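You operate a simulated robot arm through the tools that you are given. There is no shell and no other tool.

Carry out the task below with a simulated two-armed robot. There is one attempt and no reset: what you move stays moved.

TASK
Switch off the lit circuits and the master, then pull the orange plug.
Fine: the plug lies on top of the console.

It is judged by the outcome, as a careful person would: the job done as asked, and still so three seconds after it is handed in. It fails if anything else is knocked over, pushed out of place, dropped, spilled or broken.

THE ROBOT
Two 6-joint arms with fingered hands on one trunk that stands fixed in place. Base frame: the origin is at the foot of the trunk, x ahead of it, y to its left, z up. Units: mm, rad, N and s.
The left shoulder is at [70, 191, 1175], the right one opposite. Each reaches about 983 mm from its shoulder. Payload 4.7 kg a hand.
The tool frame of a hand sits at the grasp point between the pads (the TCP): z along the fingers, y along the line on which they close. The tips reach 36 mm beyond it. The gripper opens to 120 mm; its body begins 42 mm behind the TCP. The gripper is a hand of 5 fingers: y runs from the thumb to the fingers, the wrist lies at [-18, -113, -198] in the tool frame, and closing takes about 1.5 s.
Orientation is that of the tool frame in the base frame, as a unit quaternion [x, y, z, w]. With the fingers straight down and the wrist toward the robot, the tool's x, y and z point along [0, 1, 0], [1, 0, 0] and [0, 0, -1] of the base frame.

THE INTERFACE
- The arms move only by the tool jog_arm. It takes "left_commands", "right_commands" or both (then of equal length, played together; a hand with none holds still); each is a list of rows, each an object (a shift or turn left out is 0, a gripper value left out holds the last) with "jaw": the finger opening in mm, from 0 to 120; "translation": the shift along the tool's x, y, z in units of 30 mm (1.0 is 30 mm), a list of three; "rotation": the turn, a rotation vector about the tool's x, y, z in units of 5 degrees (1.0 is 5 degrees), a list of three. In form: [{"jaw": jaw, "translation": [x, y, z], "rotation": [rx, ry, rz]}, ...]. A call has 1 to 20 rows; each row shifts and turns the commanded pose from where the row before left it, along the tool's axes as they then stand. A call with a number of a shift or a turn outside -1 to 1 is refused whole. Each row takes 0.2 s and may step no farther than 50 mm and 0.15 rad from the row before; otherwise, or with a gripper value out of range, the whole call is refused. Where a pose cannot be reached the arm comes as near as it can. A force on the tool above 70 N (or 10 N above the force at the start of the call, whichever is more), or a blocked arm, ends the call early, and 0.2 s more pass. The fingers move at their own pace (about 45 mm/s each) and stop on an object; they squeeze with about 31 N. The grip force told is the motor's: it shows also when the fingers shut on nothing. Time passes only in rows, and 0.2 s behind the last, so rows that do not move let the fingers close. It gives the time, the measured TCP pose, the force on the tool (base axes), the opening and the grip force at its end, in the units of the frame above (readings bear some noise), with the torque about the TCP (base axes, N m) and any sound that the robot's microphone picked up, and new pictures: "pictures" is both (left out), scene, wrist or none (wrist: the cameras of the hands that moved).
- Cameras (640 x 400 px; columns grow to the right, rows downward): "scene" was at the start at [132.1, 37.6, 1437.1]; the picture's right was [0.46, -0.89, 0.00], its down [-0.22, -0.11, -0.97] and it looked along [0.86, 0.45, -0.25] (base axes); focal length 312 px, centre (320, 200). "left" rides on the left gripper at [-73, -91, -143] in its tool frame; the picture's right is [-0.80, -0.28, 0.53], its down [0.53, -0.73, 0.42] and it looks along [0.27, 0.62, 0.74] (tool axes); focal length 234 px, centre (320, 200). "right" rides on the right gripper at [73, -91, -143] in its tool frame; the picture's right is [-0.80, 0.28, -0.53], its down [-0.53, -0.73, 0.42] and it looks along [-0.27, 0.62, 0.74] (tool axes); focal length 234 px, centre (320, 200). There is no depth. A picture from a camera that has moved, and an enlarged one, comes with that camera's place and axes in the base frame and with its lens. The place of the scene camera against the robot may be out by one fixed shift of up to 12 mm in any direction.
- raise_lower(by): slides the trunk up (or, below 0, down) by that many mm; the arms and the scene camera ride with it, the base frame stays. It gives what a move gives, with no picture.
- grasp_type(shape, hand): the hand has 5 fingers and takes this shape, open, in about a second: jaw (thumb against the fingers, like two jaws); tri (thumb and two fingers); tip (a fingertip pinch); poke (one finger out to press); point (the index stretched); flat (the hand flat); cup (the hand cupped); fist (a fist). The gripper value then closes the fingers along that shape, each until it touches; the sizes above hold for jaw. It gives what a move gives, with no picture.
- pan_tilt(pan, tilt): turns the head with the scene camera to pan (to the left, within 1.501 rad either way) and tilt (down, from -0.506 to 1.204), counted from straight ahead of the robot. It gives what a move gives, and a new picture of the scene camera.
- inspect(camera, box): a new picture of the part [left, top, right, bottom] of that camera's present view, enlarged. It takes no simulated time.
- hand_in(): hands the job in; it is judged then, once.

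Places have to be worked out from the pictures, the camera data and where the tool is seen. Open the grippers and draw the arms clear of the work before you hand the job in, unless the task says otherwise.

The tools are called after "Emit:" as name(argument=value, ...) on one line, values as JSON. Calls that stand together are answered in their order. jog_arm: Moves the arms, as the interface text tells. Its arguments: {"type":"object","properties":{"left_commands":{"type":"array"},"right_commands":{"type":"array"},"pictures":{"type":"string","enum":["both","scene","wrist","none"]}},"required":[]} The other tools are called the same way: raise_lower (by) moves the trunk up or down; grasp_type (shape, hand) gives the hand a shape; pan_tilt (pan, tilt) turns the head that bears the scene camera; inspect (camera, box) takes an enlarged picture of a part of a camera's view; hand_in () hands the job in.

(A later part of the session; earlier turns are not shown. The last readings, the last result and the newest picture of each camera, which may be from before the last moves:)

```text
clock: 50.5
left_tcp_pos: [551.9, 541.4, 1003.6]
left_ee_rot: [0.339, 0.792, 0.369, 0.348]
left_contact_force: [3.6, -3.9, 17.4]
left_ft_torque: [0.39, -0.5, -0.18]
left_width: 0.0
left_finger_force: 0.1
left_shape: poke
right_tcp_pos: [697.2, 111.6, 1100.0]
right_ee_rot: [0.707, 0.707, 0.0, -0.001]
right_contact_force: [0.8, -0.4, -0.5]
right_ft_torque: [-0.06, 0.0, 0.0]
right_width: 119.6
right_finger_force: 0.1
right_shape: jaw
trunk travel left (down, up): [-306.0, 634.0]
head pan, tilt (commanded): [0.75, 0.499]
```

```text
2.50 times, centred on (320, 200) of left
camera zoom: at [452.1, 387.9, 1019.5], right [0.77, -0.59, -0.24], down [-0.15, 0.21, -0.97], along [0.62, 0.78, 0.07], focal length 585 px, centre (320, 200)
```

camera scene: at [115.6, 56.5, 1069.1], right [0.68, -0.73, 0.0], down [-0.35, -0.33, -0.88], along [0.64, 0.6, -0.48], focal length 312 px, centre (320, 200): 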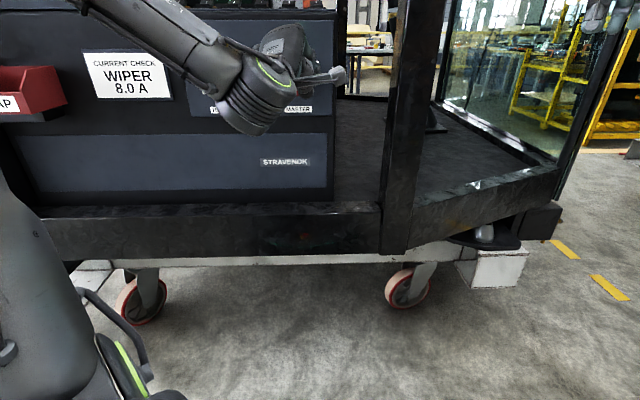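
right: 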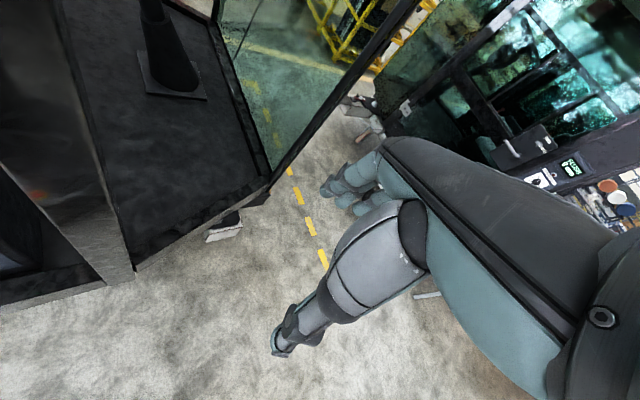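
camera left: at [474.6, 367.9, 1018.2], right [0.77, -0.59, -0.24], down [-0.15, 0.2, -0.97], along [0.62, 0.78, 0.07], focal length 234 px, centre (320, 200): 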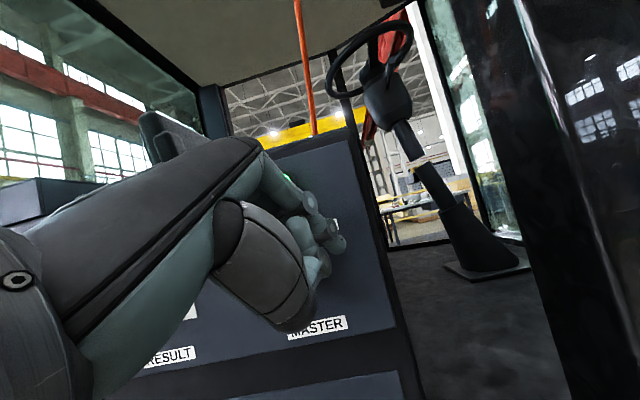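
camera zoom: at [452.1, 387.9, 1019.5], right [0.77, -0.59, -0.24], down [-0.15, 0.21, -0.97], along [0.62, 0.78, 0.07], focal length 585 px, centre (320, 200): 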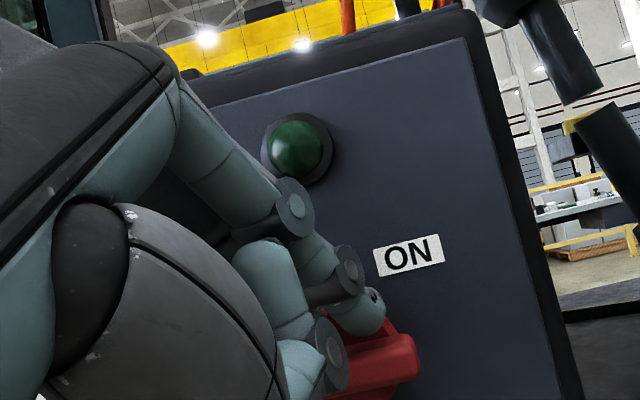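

The handle is against its OFF stop (17 N), horizontal, and the lamp is dark. I lift the finger off it and withdraw away from the panel, then look at the knob.

Emit:
jog_arm(left_commands=[{"translation": [-0.0755, 0.2045, -0.123]}, {"translation": [-0.0755, 0.2045, -0.123]}, {"translation": [-0.44, -0.279, -0.194]}, {"translation": [-0.44, -0.279, -0.194]}, {"translation": [-0.44, -0.279, -0.194]}, {"translation": [0, 0, 0]}], pictures="both")

```text
clock: 51.9
left_tcp_pos: [552.2, 496.0, 1015.6]
left_ee_rot: [0.34, 0.794, 0.367, 0.347]
left_contact_force: [0.4, 0.9, -0.6]
left_ft_torque: [0.0, -0.01, -0.01]
left_width: 0.0
left_finger_force: 0.1
left_shape: poke
right_tcp_pos: [698.4, 115.0, 1098.3]
right_ee_rot: [0.707, 0.707, 0.0, 0.0]
right_contact_force: [0.6, 0.3, 0.7]
right_ft_torque: [0.01, -0.01, 0.01]
right_width: 119.4
right_finger_force: 0.1
right_shape: jaw
trunk travel left (down, up): [-306.0, 634.0]
head pan, tilt (commanded): [0.75, 0.499]
camera scene: at [115.8, 56.8, 1069.0], right [0.68, -0.73, 0.0], down [-0.35, -0.33, -0.88], along [0.64, 0.6, -0.48], focal length 312 px, centre (320, 200)
camera left: at [451.4, 342.7, 1032.6], right [0.76, -0.6, -0.24], down [-0.15, 0.2, -0.97], along [0.63, 0.78, 0.07], focal length 234 px, centre (320, 200)
```

scene: 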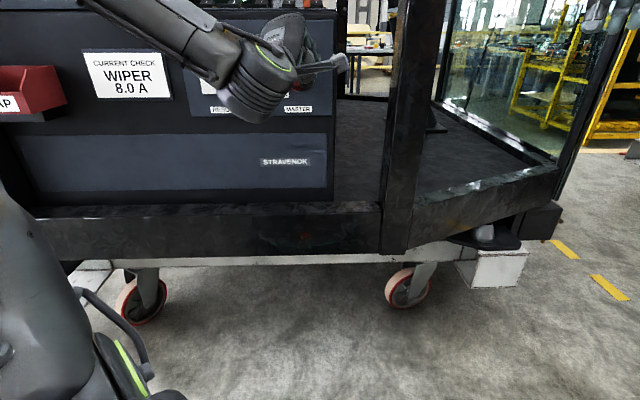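
left: 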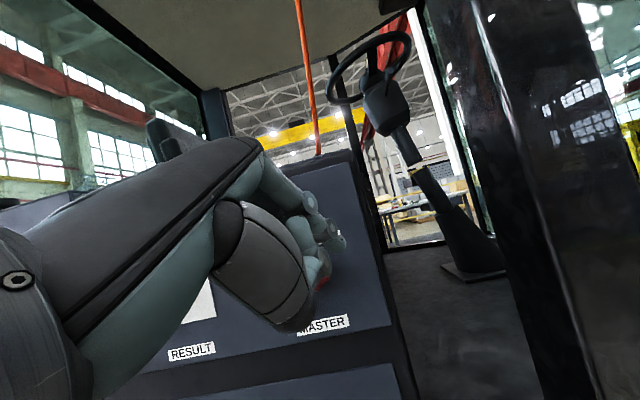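

The hand is clear of the panel (n ≈ 741). I raise the trunk back up 345 mm and check the knob and the plug.

Emit:
raise_lower(by=345)

Emit:
pan_tilt(pan=0.75, tilt=0.5)

Emit:
inspect(camera="scene", box=[190, 110, 350, 250])

Emit:
inspect(camera="scene", box=[285, 110, 345, 170])

```text
clock: 55.2
left_tcp_pos: [553.1, 495.7, 1360.4]
left_ee_rot: [0.341, 0.793, 0.367, 0.347]
left_contact_force: [0.1, -1.0, -0.3]
left_ft_torque: [0.0, 0.01, 0.0]
left_width: 0.0
left_finger_force: 0.0
left_shape: poke
right_tcp_pos: [699.1, 114.5, 1442.8]
right_ee_rot: [0.707, 0.707, 0.0, 0.0]
right_contact_force: [0.0, -0.1, -0.3]
right_ft_torque: [-0.05, 0.02, 0.03]
right_width: 119.5
right_finger_force: 0.0
right_shape: jaw
trunk travel left (down, up): [-651.0, 289.0]
head pan, tilt (commanded): [0.75, 0.499]
```

```text
clock: 55.8
left_tcp_pos: [552.8, 496.1, 1361.9]
left_ee_rot: [0.341, 0.793, 0.367, 0.347]
left_contact_force: [-0.6, -0.6, 0.1]
left_ft_torque: [-0.01, -0.01, 0.01]
left_width: 0.2
left_finger_force: 0.1
left_shape: poke
right_tcp_pos: [699.0, 114.2, 1444.2]
right_ee_rot: [0.707, 0.707, 0.0, 0.0]
right_contact_force: [-0.1, -0.3, 0.0]
right_ft_torque: [-0.01, -0.04, -0.01]
right_width: 119.7
right_finger_force: 0.1
right_shape: jaw
trunk travel left (down, up): [-651.0, 289.0]
head pan, tilt (commanded): [0.75, 0.499]
camera scene: at [115.8, 56.6, 1414.0], right [0.68, -0.73, 0.0], down [-0.35, -0.33, -0.88], along [0.64, 0.6, -0.48], focal length 312 px, centre (320, 200)
```

scene: 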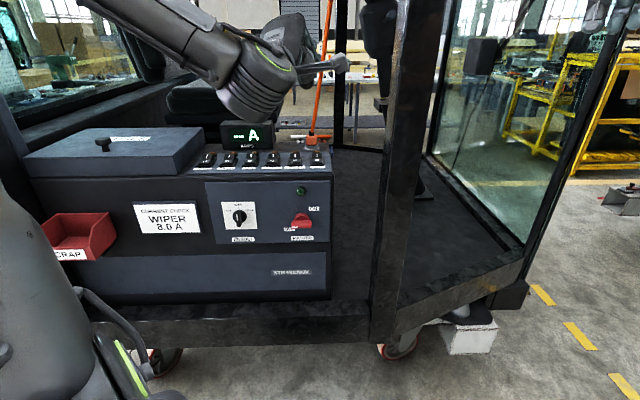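

```text
2.86 times, centred on (270, 180) of scene
camera zoom: at [115.8, 56.6, 1414.0], right [0.68, -0.73, 0.0], down [-0.35, -0.33, -0.88], along [0.64, 0.6, -0.48], focal length 890 px, centre (463, 257)
```

zoom: 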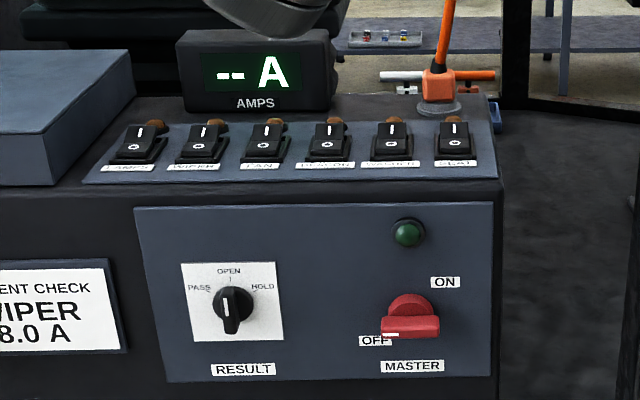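

```text
6.67 times, centred on (315, 140) of scene
camera zoom: at [115.8, 56.6, 1414.0], right [0.68, -0.73, 0.0], down [-0.35, -0.33, -0.88], along [0.64, 0.6, -0.48], focal length 2078 px, centre (353, 600)
```

zoom: 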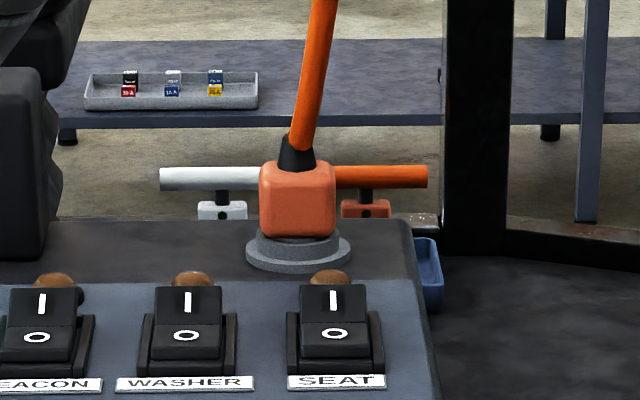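

The master is OFF with its lamp dark, and the meter shows "-- A". Now the plug: I place the orange body (about a 33 mm cube) at about (748, 686, 1135) with the cable rising from its top. I will grip its left and right sides with the hand coming in level from the front. First I move to free space above the console and turn the hand back to face straight in.

Emit:
jog_arm(left_commands=[{"translation": [0.414, 0.541, 0.645]}, {"translation": [0.414, 0.541, 0.645]}, {"translation": [0.414, 0.541, 0.645]}, {"translation": [0.414, 0.541, 0.645]}, {"rotation": [-0.302, 0.817, -0.4925]}, {"rotation": [-0.302, 0.817, -0.4925]}, {"rotation": [-0.302, 0.817, -0.4925]}, {"rotation": [-0.302, 0.817, -0.4925]}, {"rotation": [-0.302, 0.817, -0.4925]}, {"translation": [0, 0, 0]}], pictures="scene")

```text
clock: 58.0
left_tcp_pos: [563.9, 635.3, 1361.1]
left_ee_rot: [0.161, 0.848, 0.434, 0.26]
left_contact_force: [-0.3, 0.4, 0.2]
left_ft_torque: [0.01, 0.0, -0.01]
left_width: 0.1
left_finger_force: 0.2
left_shape: poke
left hand out of reach, approached as far as the arm can: row 7, 8, 9
right_tcp_pos: [698.8, 115.1, 1443.5]
right_ee_rot: [0.707, 0.707, 0.0, -0.001]
right_contact_force: [-0.6, -0.5, 0.1]
right_ft_torque: [0.01, -0.01, 0.0]
right_width: 119.6
right_finger_force: 0.0
right_shape: jaw
trunk travel left (down, up): [-651.0, 289.0]
head pan, tilt (commanded): [0.75, 0.499]
camera scene: at [115.7, 57.1, 1414.0], right [0.68, -0.73, 0.0], down [-0.35, -0.33, -0.88], along [0.64, 0.6, -0.48], focal length 312 px, centre (320, 200)
```

scene: 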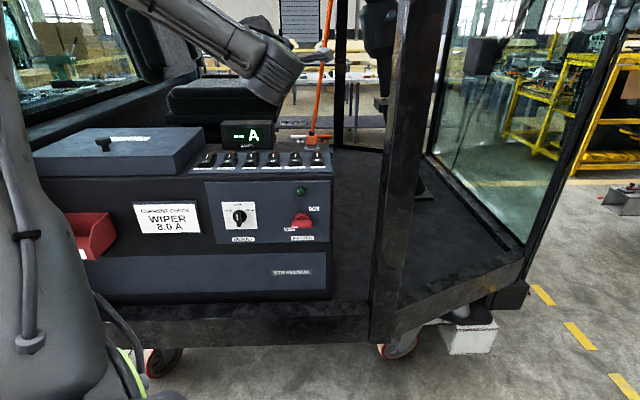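

Now at (564, 635, 1361). I roll the hand about its pointing axis so the thumb goes to the left and the fingers to the right (about 110° in two calls).

Emit:
jog_arm(left_commands=[{"rotation": [0, 0, 1]}, {"rotation": [0, 0, 1]}, {"rotation": [0, 0, 1]}, {"rotation": [0, 0, 1]}, {"rotation": [0, 0, 1]}, {"rotation": [0, 0, 1]}, {"rotation": [0, 0, 1]}, {"rotation": [0, 0, 1]}, {"rotation": [0, 0, 1]}, {"rotation": [0, 0, 1]}, {"rotation": [0, 0, 1]}, {"rotation": [0, 0, 1]}], pictures="scene")

```text
clock: 60.6
left_tcp_pos: [592.6, 589.7, 1351.9]
left_ee_rot: [0.564, 0.653, 0.505, 0.008]
left_contact_force: [-1.1, -0.7, 0.9]
left_ft_torque: [-0.01, 0.01, 0.0]
left_width: 0.1
left_finger_force: 0.0
left_shape: poke
left hand out of reach, approached as far as the arm can: row 8, 9, 11
right_tcp_pos: [699.4, 114.6, 1444.1]
right_ee_rot: [0.707, 0.707, 0.0, 0.0]
right_contact_force: [0.3, -0.5, -0.7]
right_ft_torque: [0.01, 0.03, 0.01]
right_width: 119.7
right_finger_force: 0.0
right_shape: jaw
trunk travel left (down, up): [-651.0, 289.0]
head pan, tilt (commanded): [0.75, 0.499]
camera scene: at [116.5, 56.7, 1414.0], right [0.68, -0.73, 0.0], down [-0.35, -0.33, -0.88], along [0.64, 0.6, -0.48], focal length 312 px, centre (320, 200)
```

scene: 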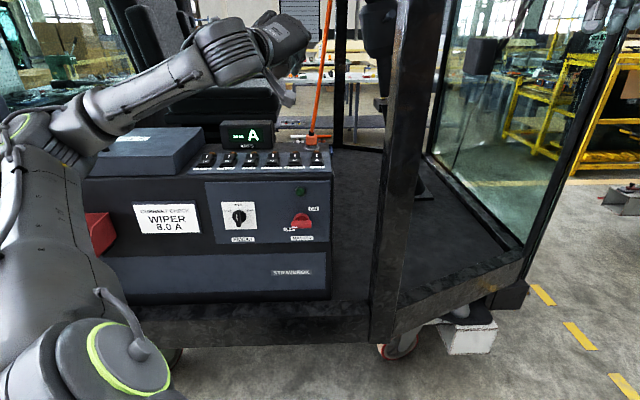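

Halfway there; the arm copes with only small drifts. I finish the roll.

Emit:
jog_arm(left_commands=[{"rotation": [0, 0, 1]}, {"rotation": [0, 0, 1]}, {"rotation": [0, 0, 1]}, {"rotation": [0, 0, 1]}, {"rotation": [0, 0, 1]}, {"rotation": [0, 0, 1]}, {"rotation": [0, 0, 1]}, {"rotation": [0, 0, 1]}, {"rotation": [0, 0, 1]}, {"translation": [0, 0, 0]}], pictures="both")

```text
clock: 62.8
left_tcp_pos: [591.5, 589.3, 1352.7]
left_ee_rot: [0.771, 0.389, 0.469, -0.186]
left_contact_force: [0.4, -0.1, 0.2]
left_ft_torque: [0.01, -0.03, -0.01]
left_width: 0.2
left_finger_force: 0.0
left_shape: poke
right_tcp_pos: [697.7, 113.4, 1443.2]
right_ee_rot: [0.707, 0.707, 0.001, 0.001]
right_contact_force: [0.3, 0.8, 0.1]
right_ft_torque: [0.01, -0.02, -0.01]
right_width: 119.6
right_finger_force: 0.1
right_shape: jaw
trunk travel left (down, up): [-651.0, 289.0]
head pan, tilt (commanded): [0.75, 0.499]
camera scene: at [115.3, 56.5, 1414.1], right [0.68, -0.73, 0.0], down [-0.35, -0.33, -0.88], along [0.64, 0.6, -0.48], focal length 312 px, centre (320, 200)
camera left: at [420.1, 522.8, 1352.1], right [-0.12, 0.18, -0.98], down [-0.18, 0.96, 0.2], along [0.98, 0.2, -0.08], focal length 234 px, centre (320, 200)
```

scene: 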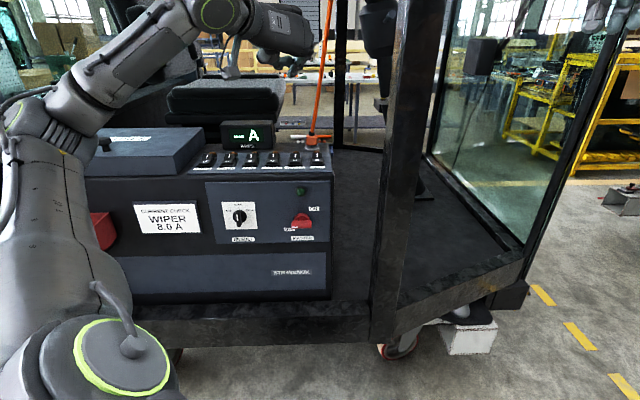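
left: 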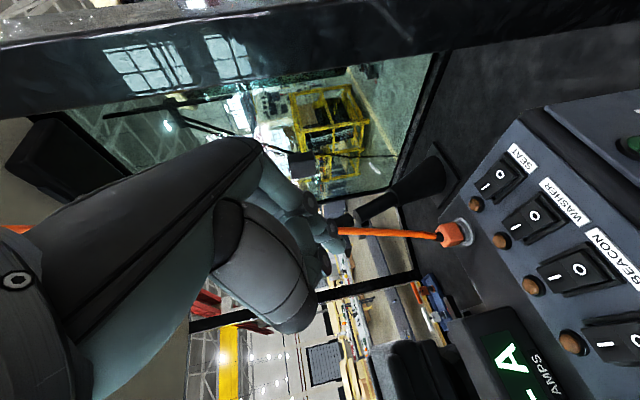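

The roll is complete with no reach trouble, and the left camera has a fine view of the plug. I try the "tri" shape here in free air and look at it.

Emit:
grasp_type(hand="left", shape="tri")

Emit:
inspect(camera="left", box=[200, 120, 480, 340])

Emit:
inspect(camera="scene", box=[180, 0, 360, 160])

```text
clock: 63.7
left_tcp_pos: [592.2, 590.4, 1353.5]
left_ee_rot: [0.771, 0.388, 0.469, -0.186]
left_contact_force: [0.4, -0.7, 0.2]
left_ft_torque: [0.0, 0.02, -0.01]
left_width: 120.0
left_finger_force: 0.0
left_shape: tri
right_tcp_pos: [699.8, 114.4, 1442.9]
right_ee_rot: [0.706, 0.708, 0.001, 0.0]
right_contact_force: [0.4, 0.3, -0.1]
right_ft_torque: [-0.02, -0.02, -0.02]
right_width: 119.7
right_finger_force: 0.0
right_shape: jaw
trunk travel left (down, up): [-651.0, 289.0]
head pan, tilt (commanded): [0.75, 0.499]
```

```text
1.82 times, centred on (340, 230) of left
camera zoom: at [420.8, 522.9, 1351.7], right [-0.12, 0.18, -0.98], down [-0.18, 0.96, 0.2], along [0.98, 0.2, -0.08], focal length 426 px, centre (284, 146)
```

zoom: 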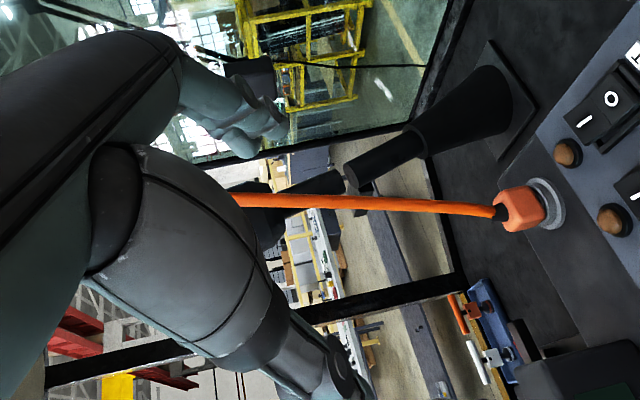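

```text
2.50 times, centred on (270, 80) of scene
camera zoom: at [115.9, 56.7, 1414.0], right [0.68, -0.73, 0.0], down [-0.35, -0.33, -0.88], along [0.64, 0.6, -0.48], focal length 779 px, centre (445, 500)
```

zoom: 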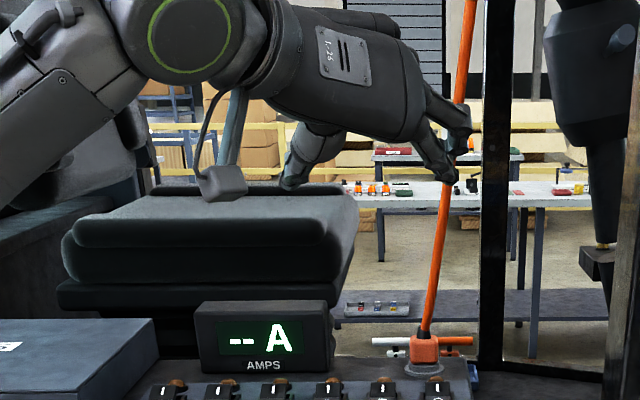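

I close the tri shape to about 35 mm in free air to see where the fingertips and thumb would meet.

Emit:
jog_arm(left_commands=[{"jaw": 35}, {"jaw": 35}, {"jaw": 35}, {"jaw": 35}, {"jaw": 35}, {"jaw": 35}], pictures="none")

Emit:
inspect(camera="left", box=[200, 120, 480, 340])

Emit:
inspect(camera="scene", box=[220, 0, 360, 90])

```text
clock: 65.1
left_tcp_pos: [592.2, 591.1, 1351.8]
left_ee_rot: [0.77, 0.389, 0.47, -0.185]
left_contact_force: [0.6, 0.4, -0.3]
left_ft_torque: [0.02, -0.01, 0.02]
left_width: 35.3
left_finger_force: 0.1
left_shape: tri
right_tcp_pos: [699.6, 114.0, 1442.8]
right_ee_rot: [0.707, 0.707, 0.0, 0.0]
right_contact_force: [0.4, -0.3, 0.1]
right_ft_torque: [0.0, 0.01, 0.0]
right_width: 119.9
right_finger_force: 0.1
right_shape: jaw
trunk travel left (down, up): [-651.0, 289.0]
head pan, tilt (commanded): [0.75, 0.499]
```

```text
1.82 times, centred on (340, 230) of left
camera zoom: at [420.6, 522.8, 1351.8], right [-0.12, 0.18, -0.98], down [-0.19, 0.96, 0.2], along [0.98, 0.2, -0.08], focal length 426 px, centre (284, 146)
```

zoom: 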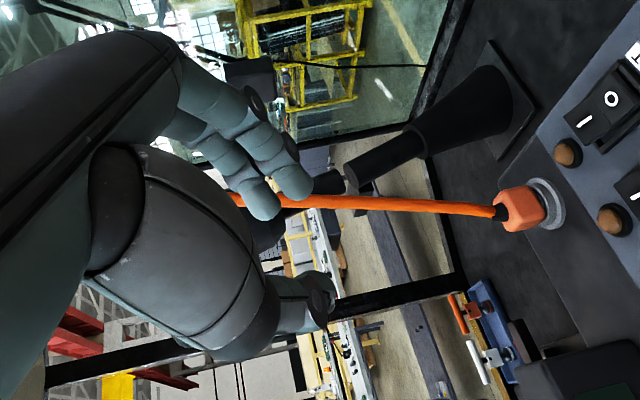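

```text
4.44 times, centred on (290, 45) of scene
camera zoom: at [115.8, 56.6, 1414.0], right [0.68, -0.73, 0.0], down [-0.35, -0.33, -0.88], along [0.64, 0.6, -0.48], focal length 1385 px, centre (453, 889)
```

zoom: 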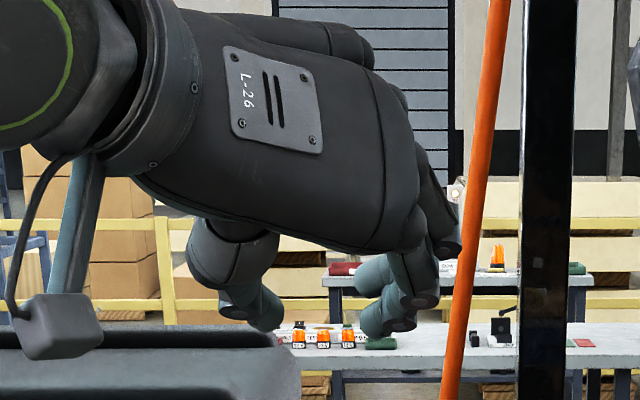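

In tri, the thumb (left) and index/middle (right) face each other with nothing hanging lower, which suits the plug. I level the hand (pitch up ~17°, small yaw and roll corrections) and open to 80 mm.

Emit:
jog_arm(left_commands=[{"jaw": 80, "rotation": [-0.59, -0.053, 0.334]}, {"rotation": [0, 0, 0.9]}, {"rotation": [0, 0.87, 0]}, {"rotation": [0, 0.87, 0]}, {"rotation": [0, 0.87, 0]}, {"rotation": [0, 0.87, 0]}, {"translation": [0, 0, 0]}], pictures="scene")

```text
clock: 66.7
left_tcp_pos: [597.8, 571.7, 1350.3]
left_ee_rot: [0.715, 0.302, 0.584, -0.238]
left_contact_force: [0.9, 0.1, 0.1]
left_ft_torque: [-0.02, 0.03, 0.0]
left_width: 80.1
left_finger_force: 0.0
left_shape: tri
left hand out of reach, approached as far as the arm can: row 5
right_tcp_pos: [696.7, 112.6, 1445.1]
right_ee_rot: [0.706, 0.708, 0.001, 0.001]
right_contact_force: [-0.1, -1.0, 0.1]
right_ft_torque: [0.01, -0.01, 0.0]
right_width: 119.7
right_finger_force: 0.0
right_shape: jaw
trunk travel left (down, up): [-651.0, 289.0]
head pan, tilt (commanded): [0.75, 0.499]
camera scene: at [114.3, 55.4, 1414.3], right [0.68, -0.73, 0.0], down [-0.35, -0.33, -0.88], along [0.64, 0.6, -0.48], focal length 312 px, centre (320, 200)
```

scene: 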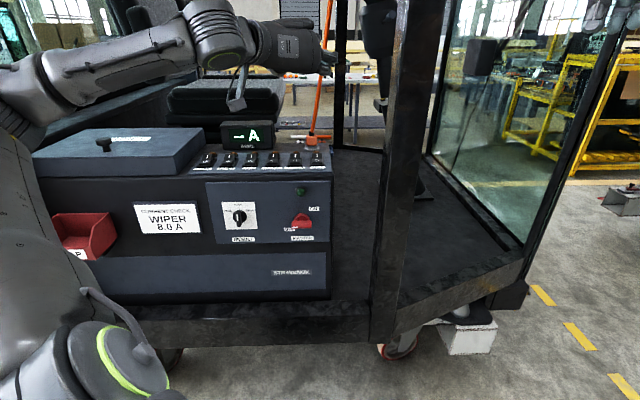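

The hand is level and facing straight in. I zoom in on it to see where the unused ring and little fingers are relative to where the cable will pass.

Emit:
inspect(camera="scene", box=[190, 0, 350, 120])

Emit:
inspect(camera="left", box=[160, 80, 560, 330])

```text
3.33 times, centred on (270, 60) of scene
camera zoom: at [114.3, 55.4, 1414.3], right [0.68, -0.73, 0.0], down [-0.35, -0.33, -0.88], along [0.64, 0.6, -0.48], focal length 1039 px, centre (487, 667)
```

zoom: 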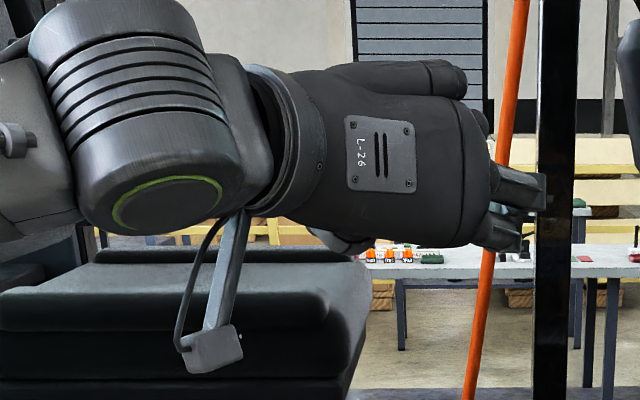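

```text
1.60 times, centred on (360, 205) of left
camera zoom: at [426.4, 524.2, 1306.7], right [0.06, 0.44, -0.9], down [-0.16, 0.89, 0.43], along [0.99, 0.12, 0.12], focal length 375 px, centre (256, 192)
```

zoom: 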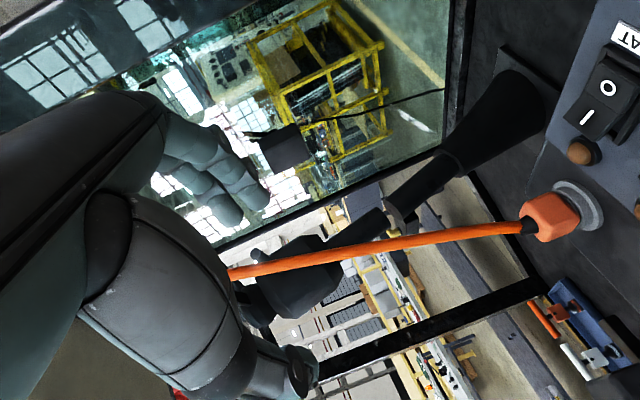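

The unused fingers fold on the upper side and behind the plane where the cable will pass. To keep the wrist camera bracket above the console edge I pitch down to about 20° and roll 8°, then move to a pre-approach point in front of and above the plug.

Emit:
jog_arm(left_commands=[{"rotation": [0, -0.8, 0]}, {"rotation": [0, -0.8, 0]}, {"rotation": [0, 0, 0.8]}, {"rotation": [0, 0, 0.8]}, {"translation": [-0.648, 0.273, 0.765]}, {"translation": [-0.648, 0.273, 0.765]}, {"translation": [-0.648, 0.273, 0.765]}, {"translation": [-0.648, 0.273, 0.765]}, {"translation": [-0.648, 0.273, 0.765]}, {"translation": [0, 0, 0]}], pictures="both")

```text
clock: 68.9
left_tcp_pos: [670.0, 604.2, 1215.7]
left_ee_rot: [0.775, 0.265, 0.515, -0.254]
left_contact_force: [0.4, -0.2, -0.2]
left_ft_torque: [0.0, 0.02, 0.01]
left_width: 79.8
left_finger_force: 0.1
left_shape: tri
right_tcp_pos: [697.7, 113.8, 1443.9]
right_ee_rot: [0.707, 0.708, -0.001, 0.0]
right_contact_force: [-0.3, 0.3, 0.6]
right_ft_torque: [-0.01, 0.0, -0.01]
right_width: 119.5
right_finger_force: 0.0
right_shape: jaw
trunk travel left (down, up): [-651.0, 289.0]
head pan, tilt (commanded): [0.75, 0.499]
camera scene: at [115.2, 56.1, 1414.1], right [0.68, -0.73, 0.0], down [-0.35, -0.33, -0.88], along [0.64, 0.6, -0.48], focal length 312 px, centre (320, 200)
camera left: at [491.5, 564.0, 1206.5], right [-0.1, 0.43, -0.89], down [-0.04, 0.9, 0.44], along [0.99, 0.08, -0.08], focal length 234 px, centre (320, 200)
```

scene: 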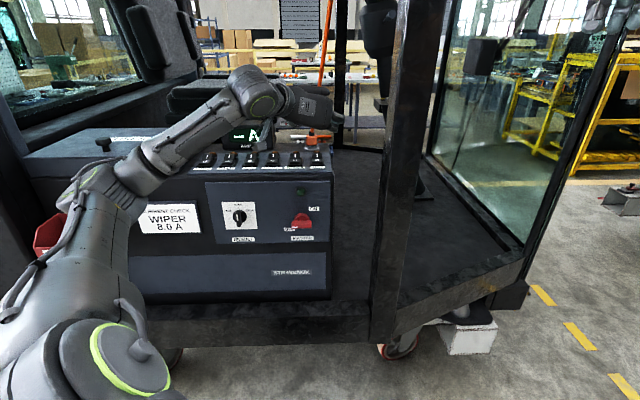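
left: 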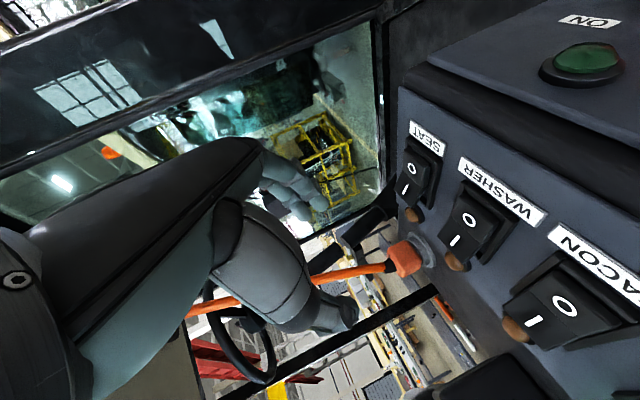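

Reached (670, 604, 1216) cleanly, and the left camera sees the plug between thumb and fingers. I enlarge to measure the plug and plan the last approach.

Emit:
inspect(camera="left", box=[240, 150, 480, 330])

Emit:
inspect(camera="scene", box=[220, 60, 360, 170])

```text
2.22 times, centred on (360, 240) of left
camera zoom: at [491.5, 564.0, 1206.5], right [-0.1, 0.43, -0.89], down [-0.04, 0.9, 0.44], along [0.99, 0.08, -0.08], focal length 520 px, centre (231, 111)
```

zoom: 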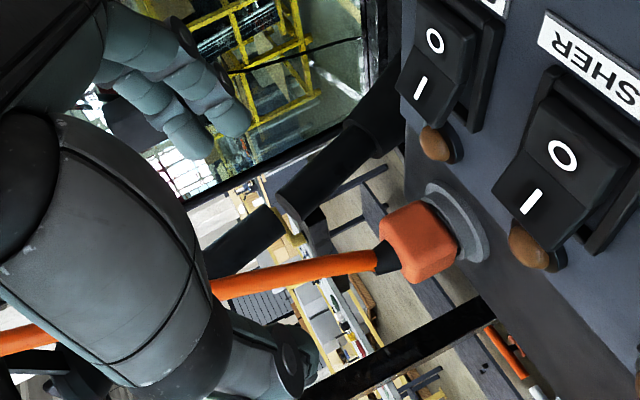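

```text
3.64 times, centred on (290, 115) of scene
camera zoom: at [115.2, 56.1, 1414.1], right [0.68, -0.73, 0.0], down [-0.35, -0.33, -0.88], along [0.64, 0.6, -0.48], focal length 1133 px, centre (429, 509)
```

zoom: 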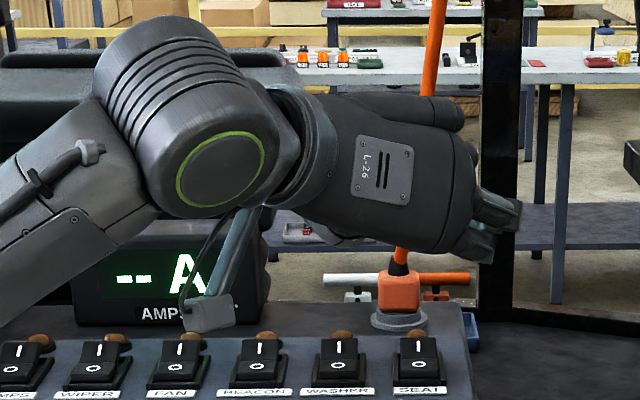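

Triangulating, the plug body is at about (753, 690, 1127), and its cable leans up and toward the robot. I want the unused fingers out of the cable's way, so I look at the "tip" shape as an alternative.

Emit:
grasp_type(hand="left", shape="tip")

Emit:
inspect(camera="scene", box=[240, 60, 360, 155])

Emit:
inspect(camera="left", box=[160, 130, 480, 350])

```text
clock: 69.8
left_tcp_pos: [669.6, 605.2, 1213.8]
left_ee_rot: [0.775, 0.265, 0.515, -0.254]
left_contact_force: [0.9, 1.0, 0.2]
left_ft_torque: [-0.02, 0.01, -0.03]
left_width: 120.0
left_finger_force: 0.1
left_shape: tip
right_tcp_pos: [699.3, 115.2, 1443.9]
right_ee_rot: [0.707, 0.707, 0.0, 0.0]
right_contact_force: [0.6, 0.1, 0.5]
right_ft_torque: [0.0, -0.02, -0.02]
right_width: 119.7
right_finger_force: 0.0
right_shape: jaw
trunk travel left (down, up): [-651.0, 289.0]
head pan, tilt (commanded): [0.75, 0.499]
```

```text
4.21 times, centred on (300, 108) of scene
camera zoom: at [116.0, 56.7, 1414.0], right [0.68, -0.73, 0.0], down [-0.35, -0.33, -0.88], along [0.64, 0.6, -0.48], focal length 1312 px, centre (404, 590)
```

zoom: 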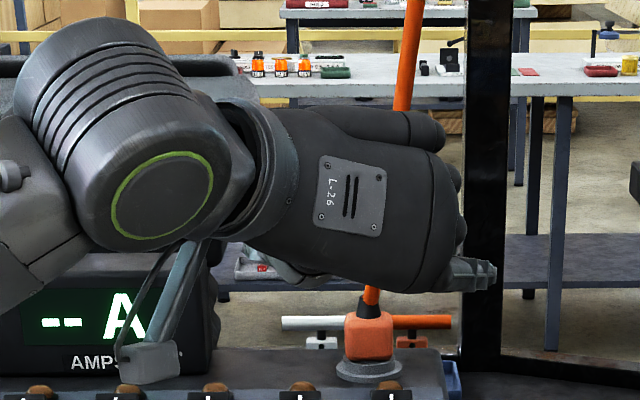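

```text
1.82 times, centred on (320, 240) of left
camera zoom: at [492.1, 564.5, 1206.2], right [-0.1, 0.43, -0.9], down [-0.04, 0.9, 0.44], along [0.99, 0.08, -0.08], focal length 426 px, centre (320, 127)
```

zoom: 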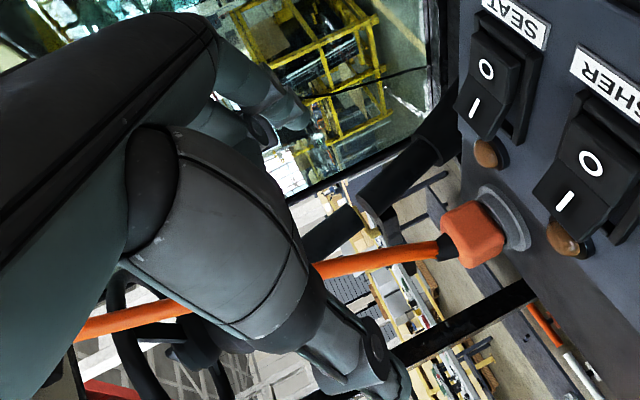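

"Tip" folds three fingers and leaves a weaker grip, so I return to "tri", opened to 90 mm. I raise the pitch slightly (to ~17°) and lower to a pre-approach at z ≈ 1152 just in front of the plug.

Emit:
grasp_type(hand="left", shape="tri")

Emit:
jog_arm(left_commands=[{"jaw": 90, "rotation": [0, 0.6, 0]}, {"translation": [-0.574, 0.091, 0.456]}, {"translation": [-0.574, 0.091, 0.456]}, {"translation": [-0.574, 0.091, 0.456]}, {"translation": [0, 0, 0]}], pictures="none")

Emit:
inspect(camera="scene", box=[220, 70, 360, 175])

Emit:
inspect(camera="left", box=[160, 100, 560, 350])

```text
clock: 70.7
left_tcp_pos: [671.2, 604.6, 1213.5]
left_ee_rot: [0.775, 0.266, 0.515, -0.253]
left_contact_force: [0.1, -0.1, -0.3]
left_ft_torque: [-0.01, -0.02, -0.02]
left_width: 119.9
left_finger_force: 0.1
left_shape: tri
right_tcp_pos: [699.1, 113.5, 1443.4]
right_ee_rot: [0.707, 0.707, 0.0, 0.0]
right_contact_force: [0.2, -0.4, -0.1]
right_ft_torque: [0.03, 0.01, -0.01]
right_width: 119.9
right_finger_force: 0.2
right_shape: jaw
trunk travel left (down, up): [-651.0, 289.0]
head pan, tilt (commanded): [0.75, 0.499]
```

```text
clock: 71.9
left_tcp_pos: [688.3, 619.8, 1151.7]
left_ee_rot: [0.76, 0.258, 0.536, -0.261]
left_contact_force: [0.5, 0.4, -0.1]
left_ft_torque: [-0.02, 0.05, 0.02]
left_width: 90.4
left_finger_force: 0.1
left_shape: tri
right_tcp_pos: [697.9, 114.6, 1443.2]
right_ee_rot: [0.707, 0.707, 0.001, 0.0]
right_contact_force: [0.5, 0.2, 0.8]
right_ft_torque: [0.02, -0.01, 0.03]
right_width: 119.7
right_finger_force: 0.0
right_shape: jaw
trunk travel left (down, up): [-651.0, 289.0]
head pan, tilt (commanded): [0.75, 0.499]
```

```text
3.81 times, centred on (290, 122) of scene
camera zoom: at [115.7, 56.4, 1414.1], right [0.68, -0.73, 0.0], down [-0.35, -0.33, -0.88], along [0.64, 0.6, -0.48], focal length 1187 px, centre (434, 495)
```

zoom: 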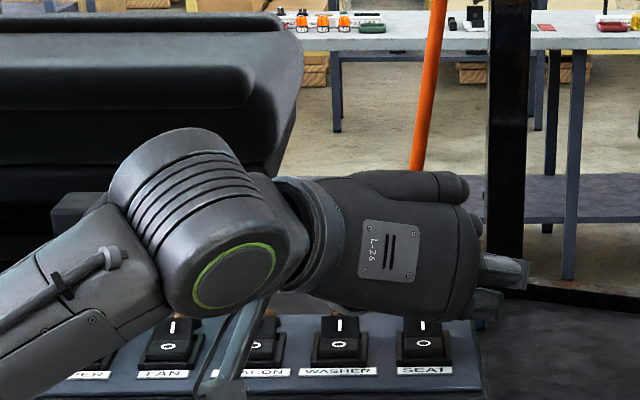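

```text
1.60 times, centred on (360, 225) of left
camera zoom: at [509.6, 581.2, 1134.7], right [-0.07, 0.47, -0.88], down [-0.05, 0.88, 0.47], along [1.0, 0.07, -0.04], focal length 375 px, centre (256, 160)
```

zoom: 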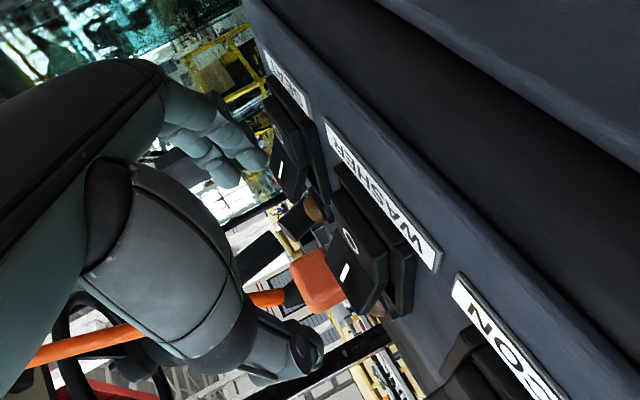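

Pre-approach reached with clearance over switches. The fingers are on the right and thumb on the left of the plug's line. I advance half way (36 mm) and look again.

Emit:
jog_arm(left_commands=[{"translation": [0.171, -0.058, 0.5815]}, {"translation": [0.171, -0.058, 0.5815]}, {"translation": [0, 0, 0]}], pictures="none")

Emit:
inspect(camera="left", box=[160, 100, 560, 350])

Emit:
inspect(camera="scene", box=[220, 70, 360, 175])

```text
clock: 72.7
left_tcp_pos: [711.6, 648.7, 1151.3]
left_ee_rot: [0.761, 0.258, 0.536, -0.261]
left_contact_force: [-0.8, 0.5, 0.9]
left_ft_torque: [0.01, 0.0, -0.01]
left_width: 90.5
left_finger_force: 0.1
left_shape: tri
right_tcp_pos: [698.5, 114.0, 1443.1]
right_ee_rot: [0.707, 0.707, 0.0, -0.001]
right_contact_force: [-0.1, 0.2, -0.1]
right_ft_torque: [-0.01, 0.03, -0.01]
right_width: 120.0
right_finger_force: 0.1
right_shape: jaw
trunk travel left (down, up): [-651.0, 289.0]
head pan, tilt (commanded): [0.75, 0.499]
```

```text
1.60 times, centred on (360, 225) of left
camera zoom: at [534.5, 608.8, 1135.2], right [-0.07, 0.47, -0.88], down [-0.05, 0.88, 0.47], along [1.0, 0.07, -0.04], focal length 375 px, centre (256, 160)
```

zoom: 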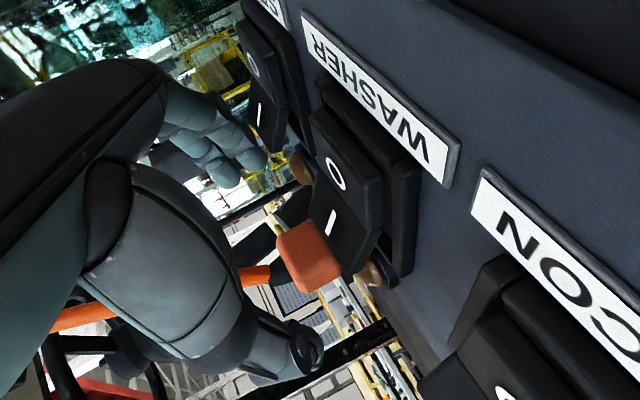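

```text
3.81 times, centred on (290, 122) of scene
camera zoom: at [115.3, 56.4, 1414.1], right [0.68, -0.73, 0.0], down [-0.35, -0.33, -0.88], along [0.64, 0.6, -0.48], focal length 1187 px, centre (434, 495)
```

zoom: 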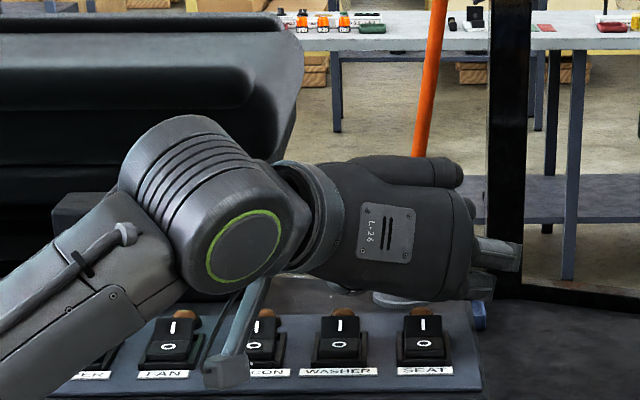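

Cross-checking two left-camera views puts the plug centre at (753, 691, 1126.5) — n 1021, lateral 44, which agrees to about 1 mm. I advance another 42 mm with the fingers straddling it, watching the force.

Emit:
jog_arm(left_commands=[{"translation": [0.135, -0.019, 0.446]}, {"translation": [0.135, -0.019, 0.446]}, {"translation": [0.135, -0.019, 0.446]}, {"translation": [0, 0, 0]}], pictures="none")

Emit:
inspect(camera="left", box=[160, 100, 560, 350])

Emit:
inspect(camera="scene", box=[220, 70, 360, 175])

```text
clock: 73.7
left_tcp_pos: [742.8, 677.3, 1152.6]
left_ee_rot: [0.761, 0.258, 0.535, -0.261]
left_contact_force: [-0.6, 0.1, -0.3]
left_ft_torque: [0.0, 0.03, -0.01]
left_width: 90.5
left_finger_force: 0.1
left_shape: tri
right_tcp_pos: [698.6, 114.0, 1443.7]
right_ee_rot: [0.707, 0.707, 0.0, 0.0]
right_contact_force: [-0.2, 0.0, 0.4]
right_ft_torque: [-0.02, -0.04, 0.0]
right_width: 119.7
right_finger_force: 0.1
right_shape: jaw
trunk travel left (down, up): [-651.0, 289.0]
head pan, tilt (commanded): [0.75, 0.499]
```

```text
1.60 times, centred on (360, 225) of left
camera zoom: at [565.2, 638.9, 1135.7], right [-0.07, 0.47, -0.88], down [-0.05, 0.88, 0.47], along [1.0, 0.07, -0.04], focal length 375 px, centre (256, 160)
```

zoom: 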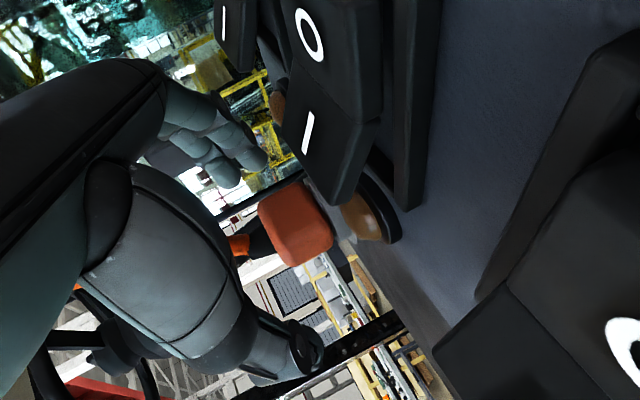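

```text
3.81 times, centred on (290, 122) of scene
camera zoom: at [115.6, 56.5, 1414.1], right [0.68, -0.73, 0.0], down [-0.35, -0.33, -0.88], along [0.64, 0.6, -0.48], focal length 1187 px, centre (434, 495)
```

zoom: 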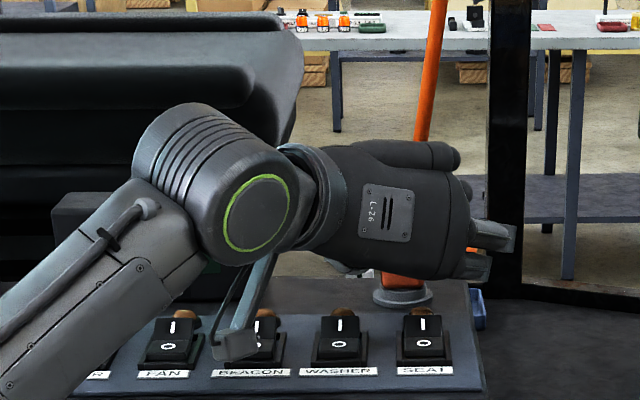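

No contact, and the plug sits between thumb and fingers at tool (x −20, y 0, z 24). Lowering 10 mm will put the index and thumb at mid-height of the plug while the wrist camera stays above the panel.

Emit:
jog_arm(left_commands=[{"translation": [-0.106, 0.013, 0.032]}, {"translation": [-0.106, 0.013, 0.032]}, {"translation": [-0.106, 0.013, 0.032]}, {"translation": [0, 0, 0]}], pictures="none")

Emit:
inspect(camera="left", box=[160, 100, 480, 350])

Emit:
inspect(camera="scene", box=[230, 90, 350, 180])

```text
clock: 74.7
left_tcp_pos: [744.3, 677.0, 1141.5]
left_ee_rot: [0.76, 0.259, 0.536, -0.26]
left_contact_force: [0.6, 0.0, -0.1]
left_ft_torque: [-0.02, -0.01, 0.01]
left_width: 90.3
left_finger_force: 0.0
left_shape: tri
right_tcp_pos: [698.3, 113.9, 1443.8]
right_ee_rot: [0.707, 0.707, 0.0, 0.0]
right_contact_force: [0.6, 0.4, 0.1]
right_ft_torque: [0.02, -0.03, -0.03]
right_width: 119.8
right_finger_force: 0.1
right_shape: jaw
trunk travel left (down, up): [-651.0, 289.0]
head pan, tilt (commanded): [0.75, 0.499]
```

```text
1.60 times, centred on (320, 225) of left
camera zoom: at [564.6, 638.3, 1125.2], right [-0.07, 0.47, -0.88], down [-0.05, 0.88, 0.47], along [1.0, 0.07, -0.04], focal length 375 px, centre (320, 160)
```

zoom: 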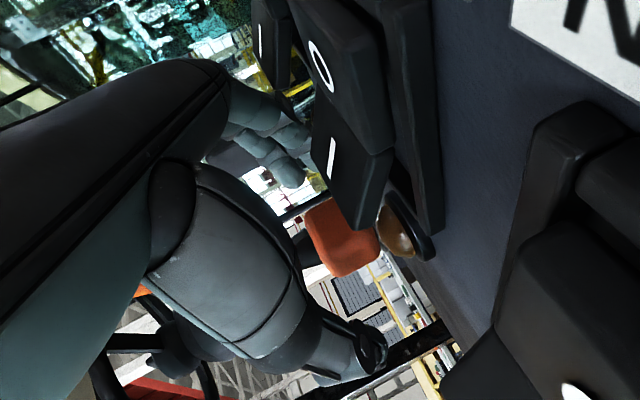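

```text
4.44 times, centred on (290, 135) of scene
camera zoom: at [115.9, 56.6, 1414.0], right [0.68, -0.73, 0.0], down [-0.35, -0.33, -0.88], along [0.64, 0.6, -0.48], focal length 1385 px, centre (453, 489)
```

zoom: 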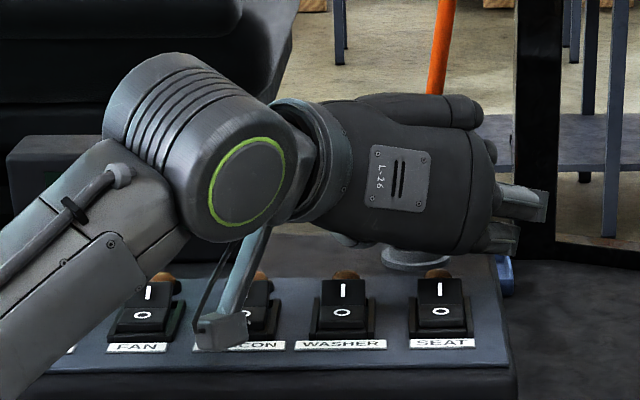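

The plug is between thumb and fingers with zero force. I close the grip on it.

Emit:
jog_arm(left_commands=[{"jaw": 0}, {"jaw": 0}, {"jaw": 0}, {"jaw": 0}, {"jaw": 0}, {"jaw": 0}, {"jaw": 0}, {"jaw": 0}], pictures="none")

Emit:
inspect(camera="left", box=[160, 100, 480, 350])

Emit:
inspect(camera="scene", box=[230, 90, 350, 180])

```text
clock: 76.5
left_tcp_pos: [743.6, 678.1, 1141.5]
left_ee_rot: [0.761, 0.259, 0.535, -0.26]
left_contact_force: [1.4, 1.4, -0.3]
left_ft_torque: [0.0, -0.09, 0.01]
left_width: 29.1
left_finger_force: 31.0
left_shape: tri
right_tcp_pos: [699.1, 114.8, 1443.2]
right_ee_rot: [0.707, 0.708, 0.0, 0.0]
right_contact_force: [0.1, 0.3, 0.4]
right_ft_torque: [-0.02, -0.01, -0.02]
right_width: 119.8
right_finger_force: 0.0
right_shape: jaw
trunk travel left (down, up): [-651.0, 289.0]
head pan, tilt (commanded): [0.75, 0.499]
```

```text
1.60 times, centred on (320, 225) of left
camera zoom: at [564.6, 638.5, 1125.1], right [-0.07, 0.47, -0.88], down [-0.05, 0.88, 0.47], along [1.0, 0.07, -0.04], focal length 375 px, centre (320, 160)
```

zoom: 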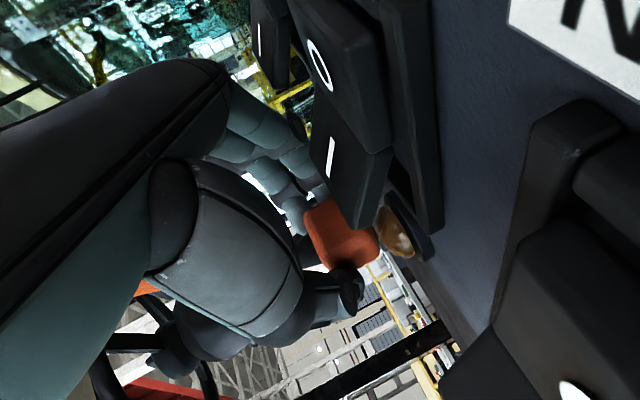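

```text
4.44 times, centred on (290, 135) of scene
camera zoom: at [115.9, 56.8, 1414.0], right [0.68, -0.73, 0.0], down [-0.35, -0.33, -0.88], along [0.64, 0.6, -0.48], focal length 1385 px, centre (453, 489)
```

zoom: 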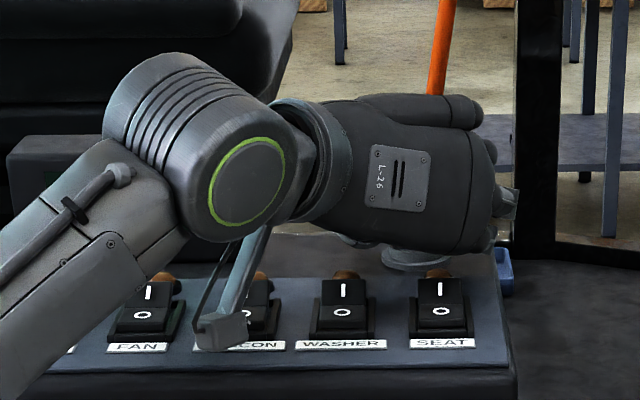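

The grip holds the plug (29 mm, 31 N). I pull straight up in small steps.

Emit:
jog_arm(left_commands=[{"translation": [0.1267, -0.016, -0.0388]}, {"translation": [0.1267, -0.016, -0.0388]}, {"translation": [0.1267, -0.016, -0.0388]}, {"translation": [0.1267, -0.016, -0.0388]}, {"translation": [0.1267, -0.016, -0.0388]}, {"translation": [0.1267, -0.016, -0.0388]}, {"translation": [0, 0, 0]}], pictures="none")

Emit:
inspect(camera="left", box=[160, 100, 480, 350])

Emit:
inspect(camera="scene", box=[230, 90, 350, 180])

```text
clock: 78.1
left_tcp_pos: [743.0, 677.0, 1166.8]
left_ee_rot: [0.761, 0.259, 0.535, -0.26]
left_contact_force: [0.6, 0.3, -0.1]
left_ft_torque: [-0.01, 0.0, -0.03]
left_width: 28.9
left_finger_force: 31.0
left_shape: tri
right_tcp_pos: [699.3, 115.1, 1443.7]
right_ee_rot: [0.708, 0.707, 0.001, 0.0]
right_contact_force: [-1.0, 0.6, -0.5]
right_ft_torque: [-0.02, -0.01, 0.02]
right_width: 119.8
right_finger_force: 0.1
right_shape: jaw
trunk travel left (down, up): [-651.0, 289.0]
head pan, tilt (commanded): [0.75, 0.499]
```

```text
1.60 times, centred on (320, 225) of left
camera zoom: at [564.9, 638.2, 1149.8], right [-0.07, 0.47, -0.88], down [-0.05, 0.88, 0.47], along [1.0, 0.07, -0.04], focal length 375 px, centre (320, 160)
```

zoom: 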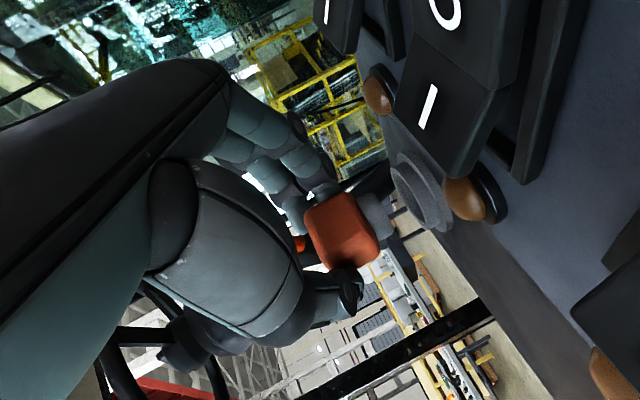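

```text
4.44 times, centred on (290, 135) of scene
camera zoom: at [116.0, 56.8, 1414.0], right [0.68, -0.73, 0.0], down [-0.35, -0.33, -0.88], along [0.64, 0.6, -0.48], focal length 1385 px, centre (453, 489)
```

zoom: 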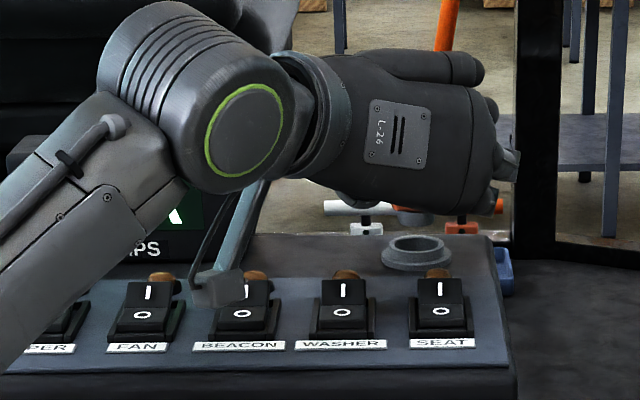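

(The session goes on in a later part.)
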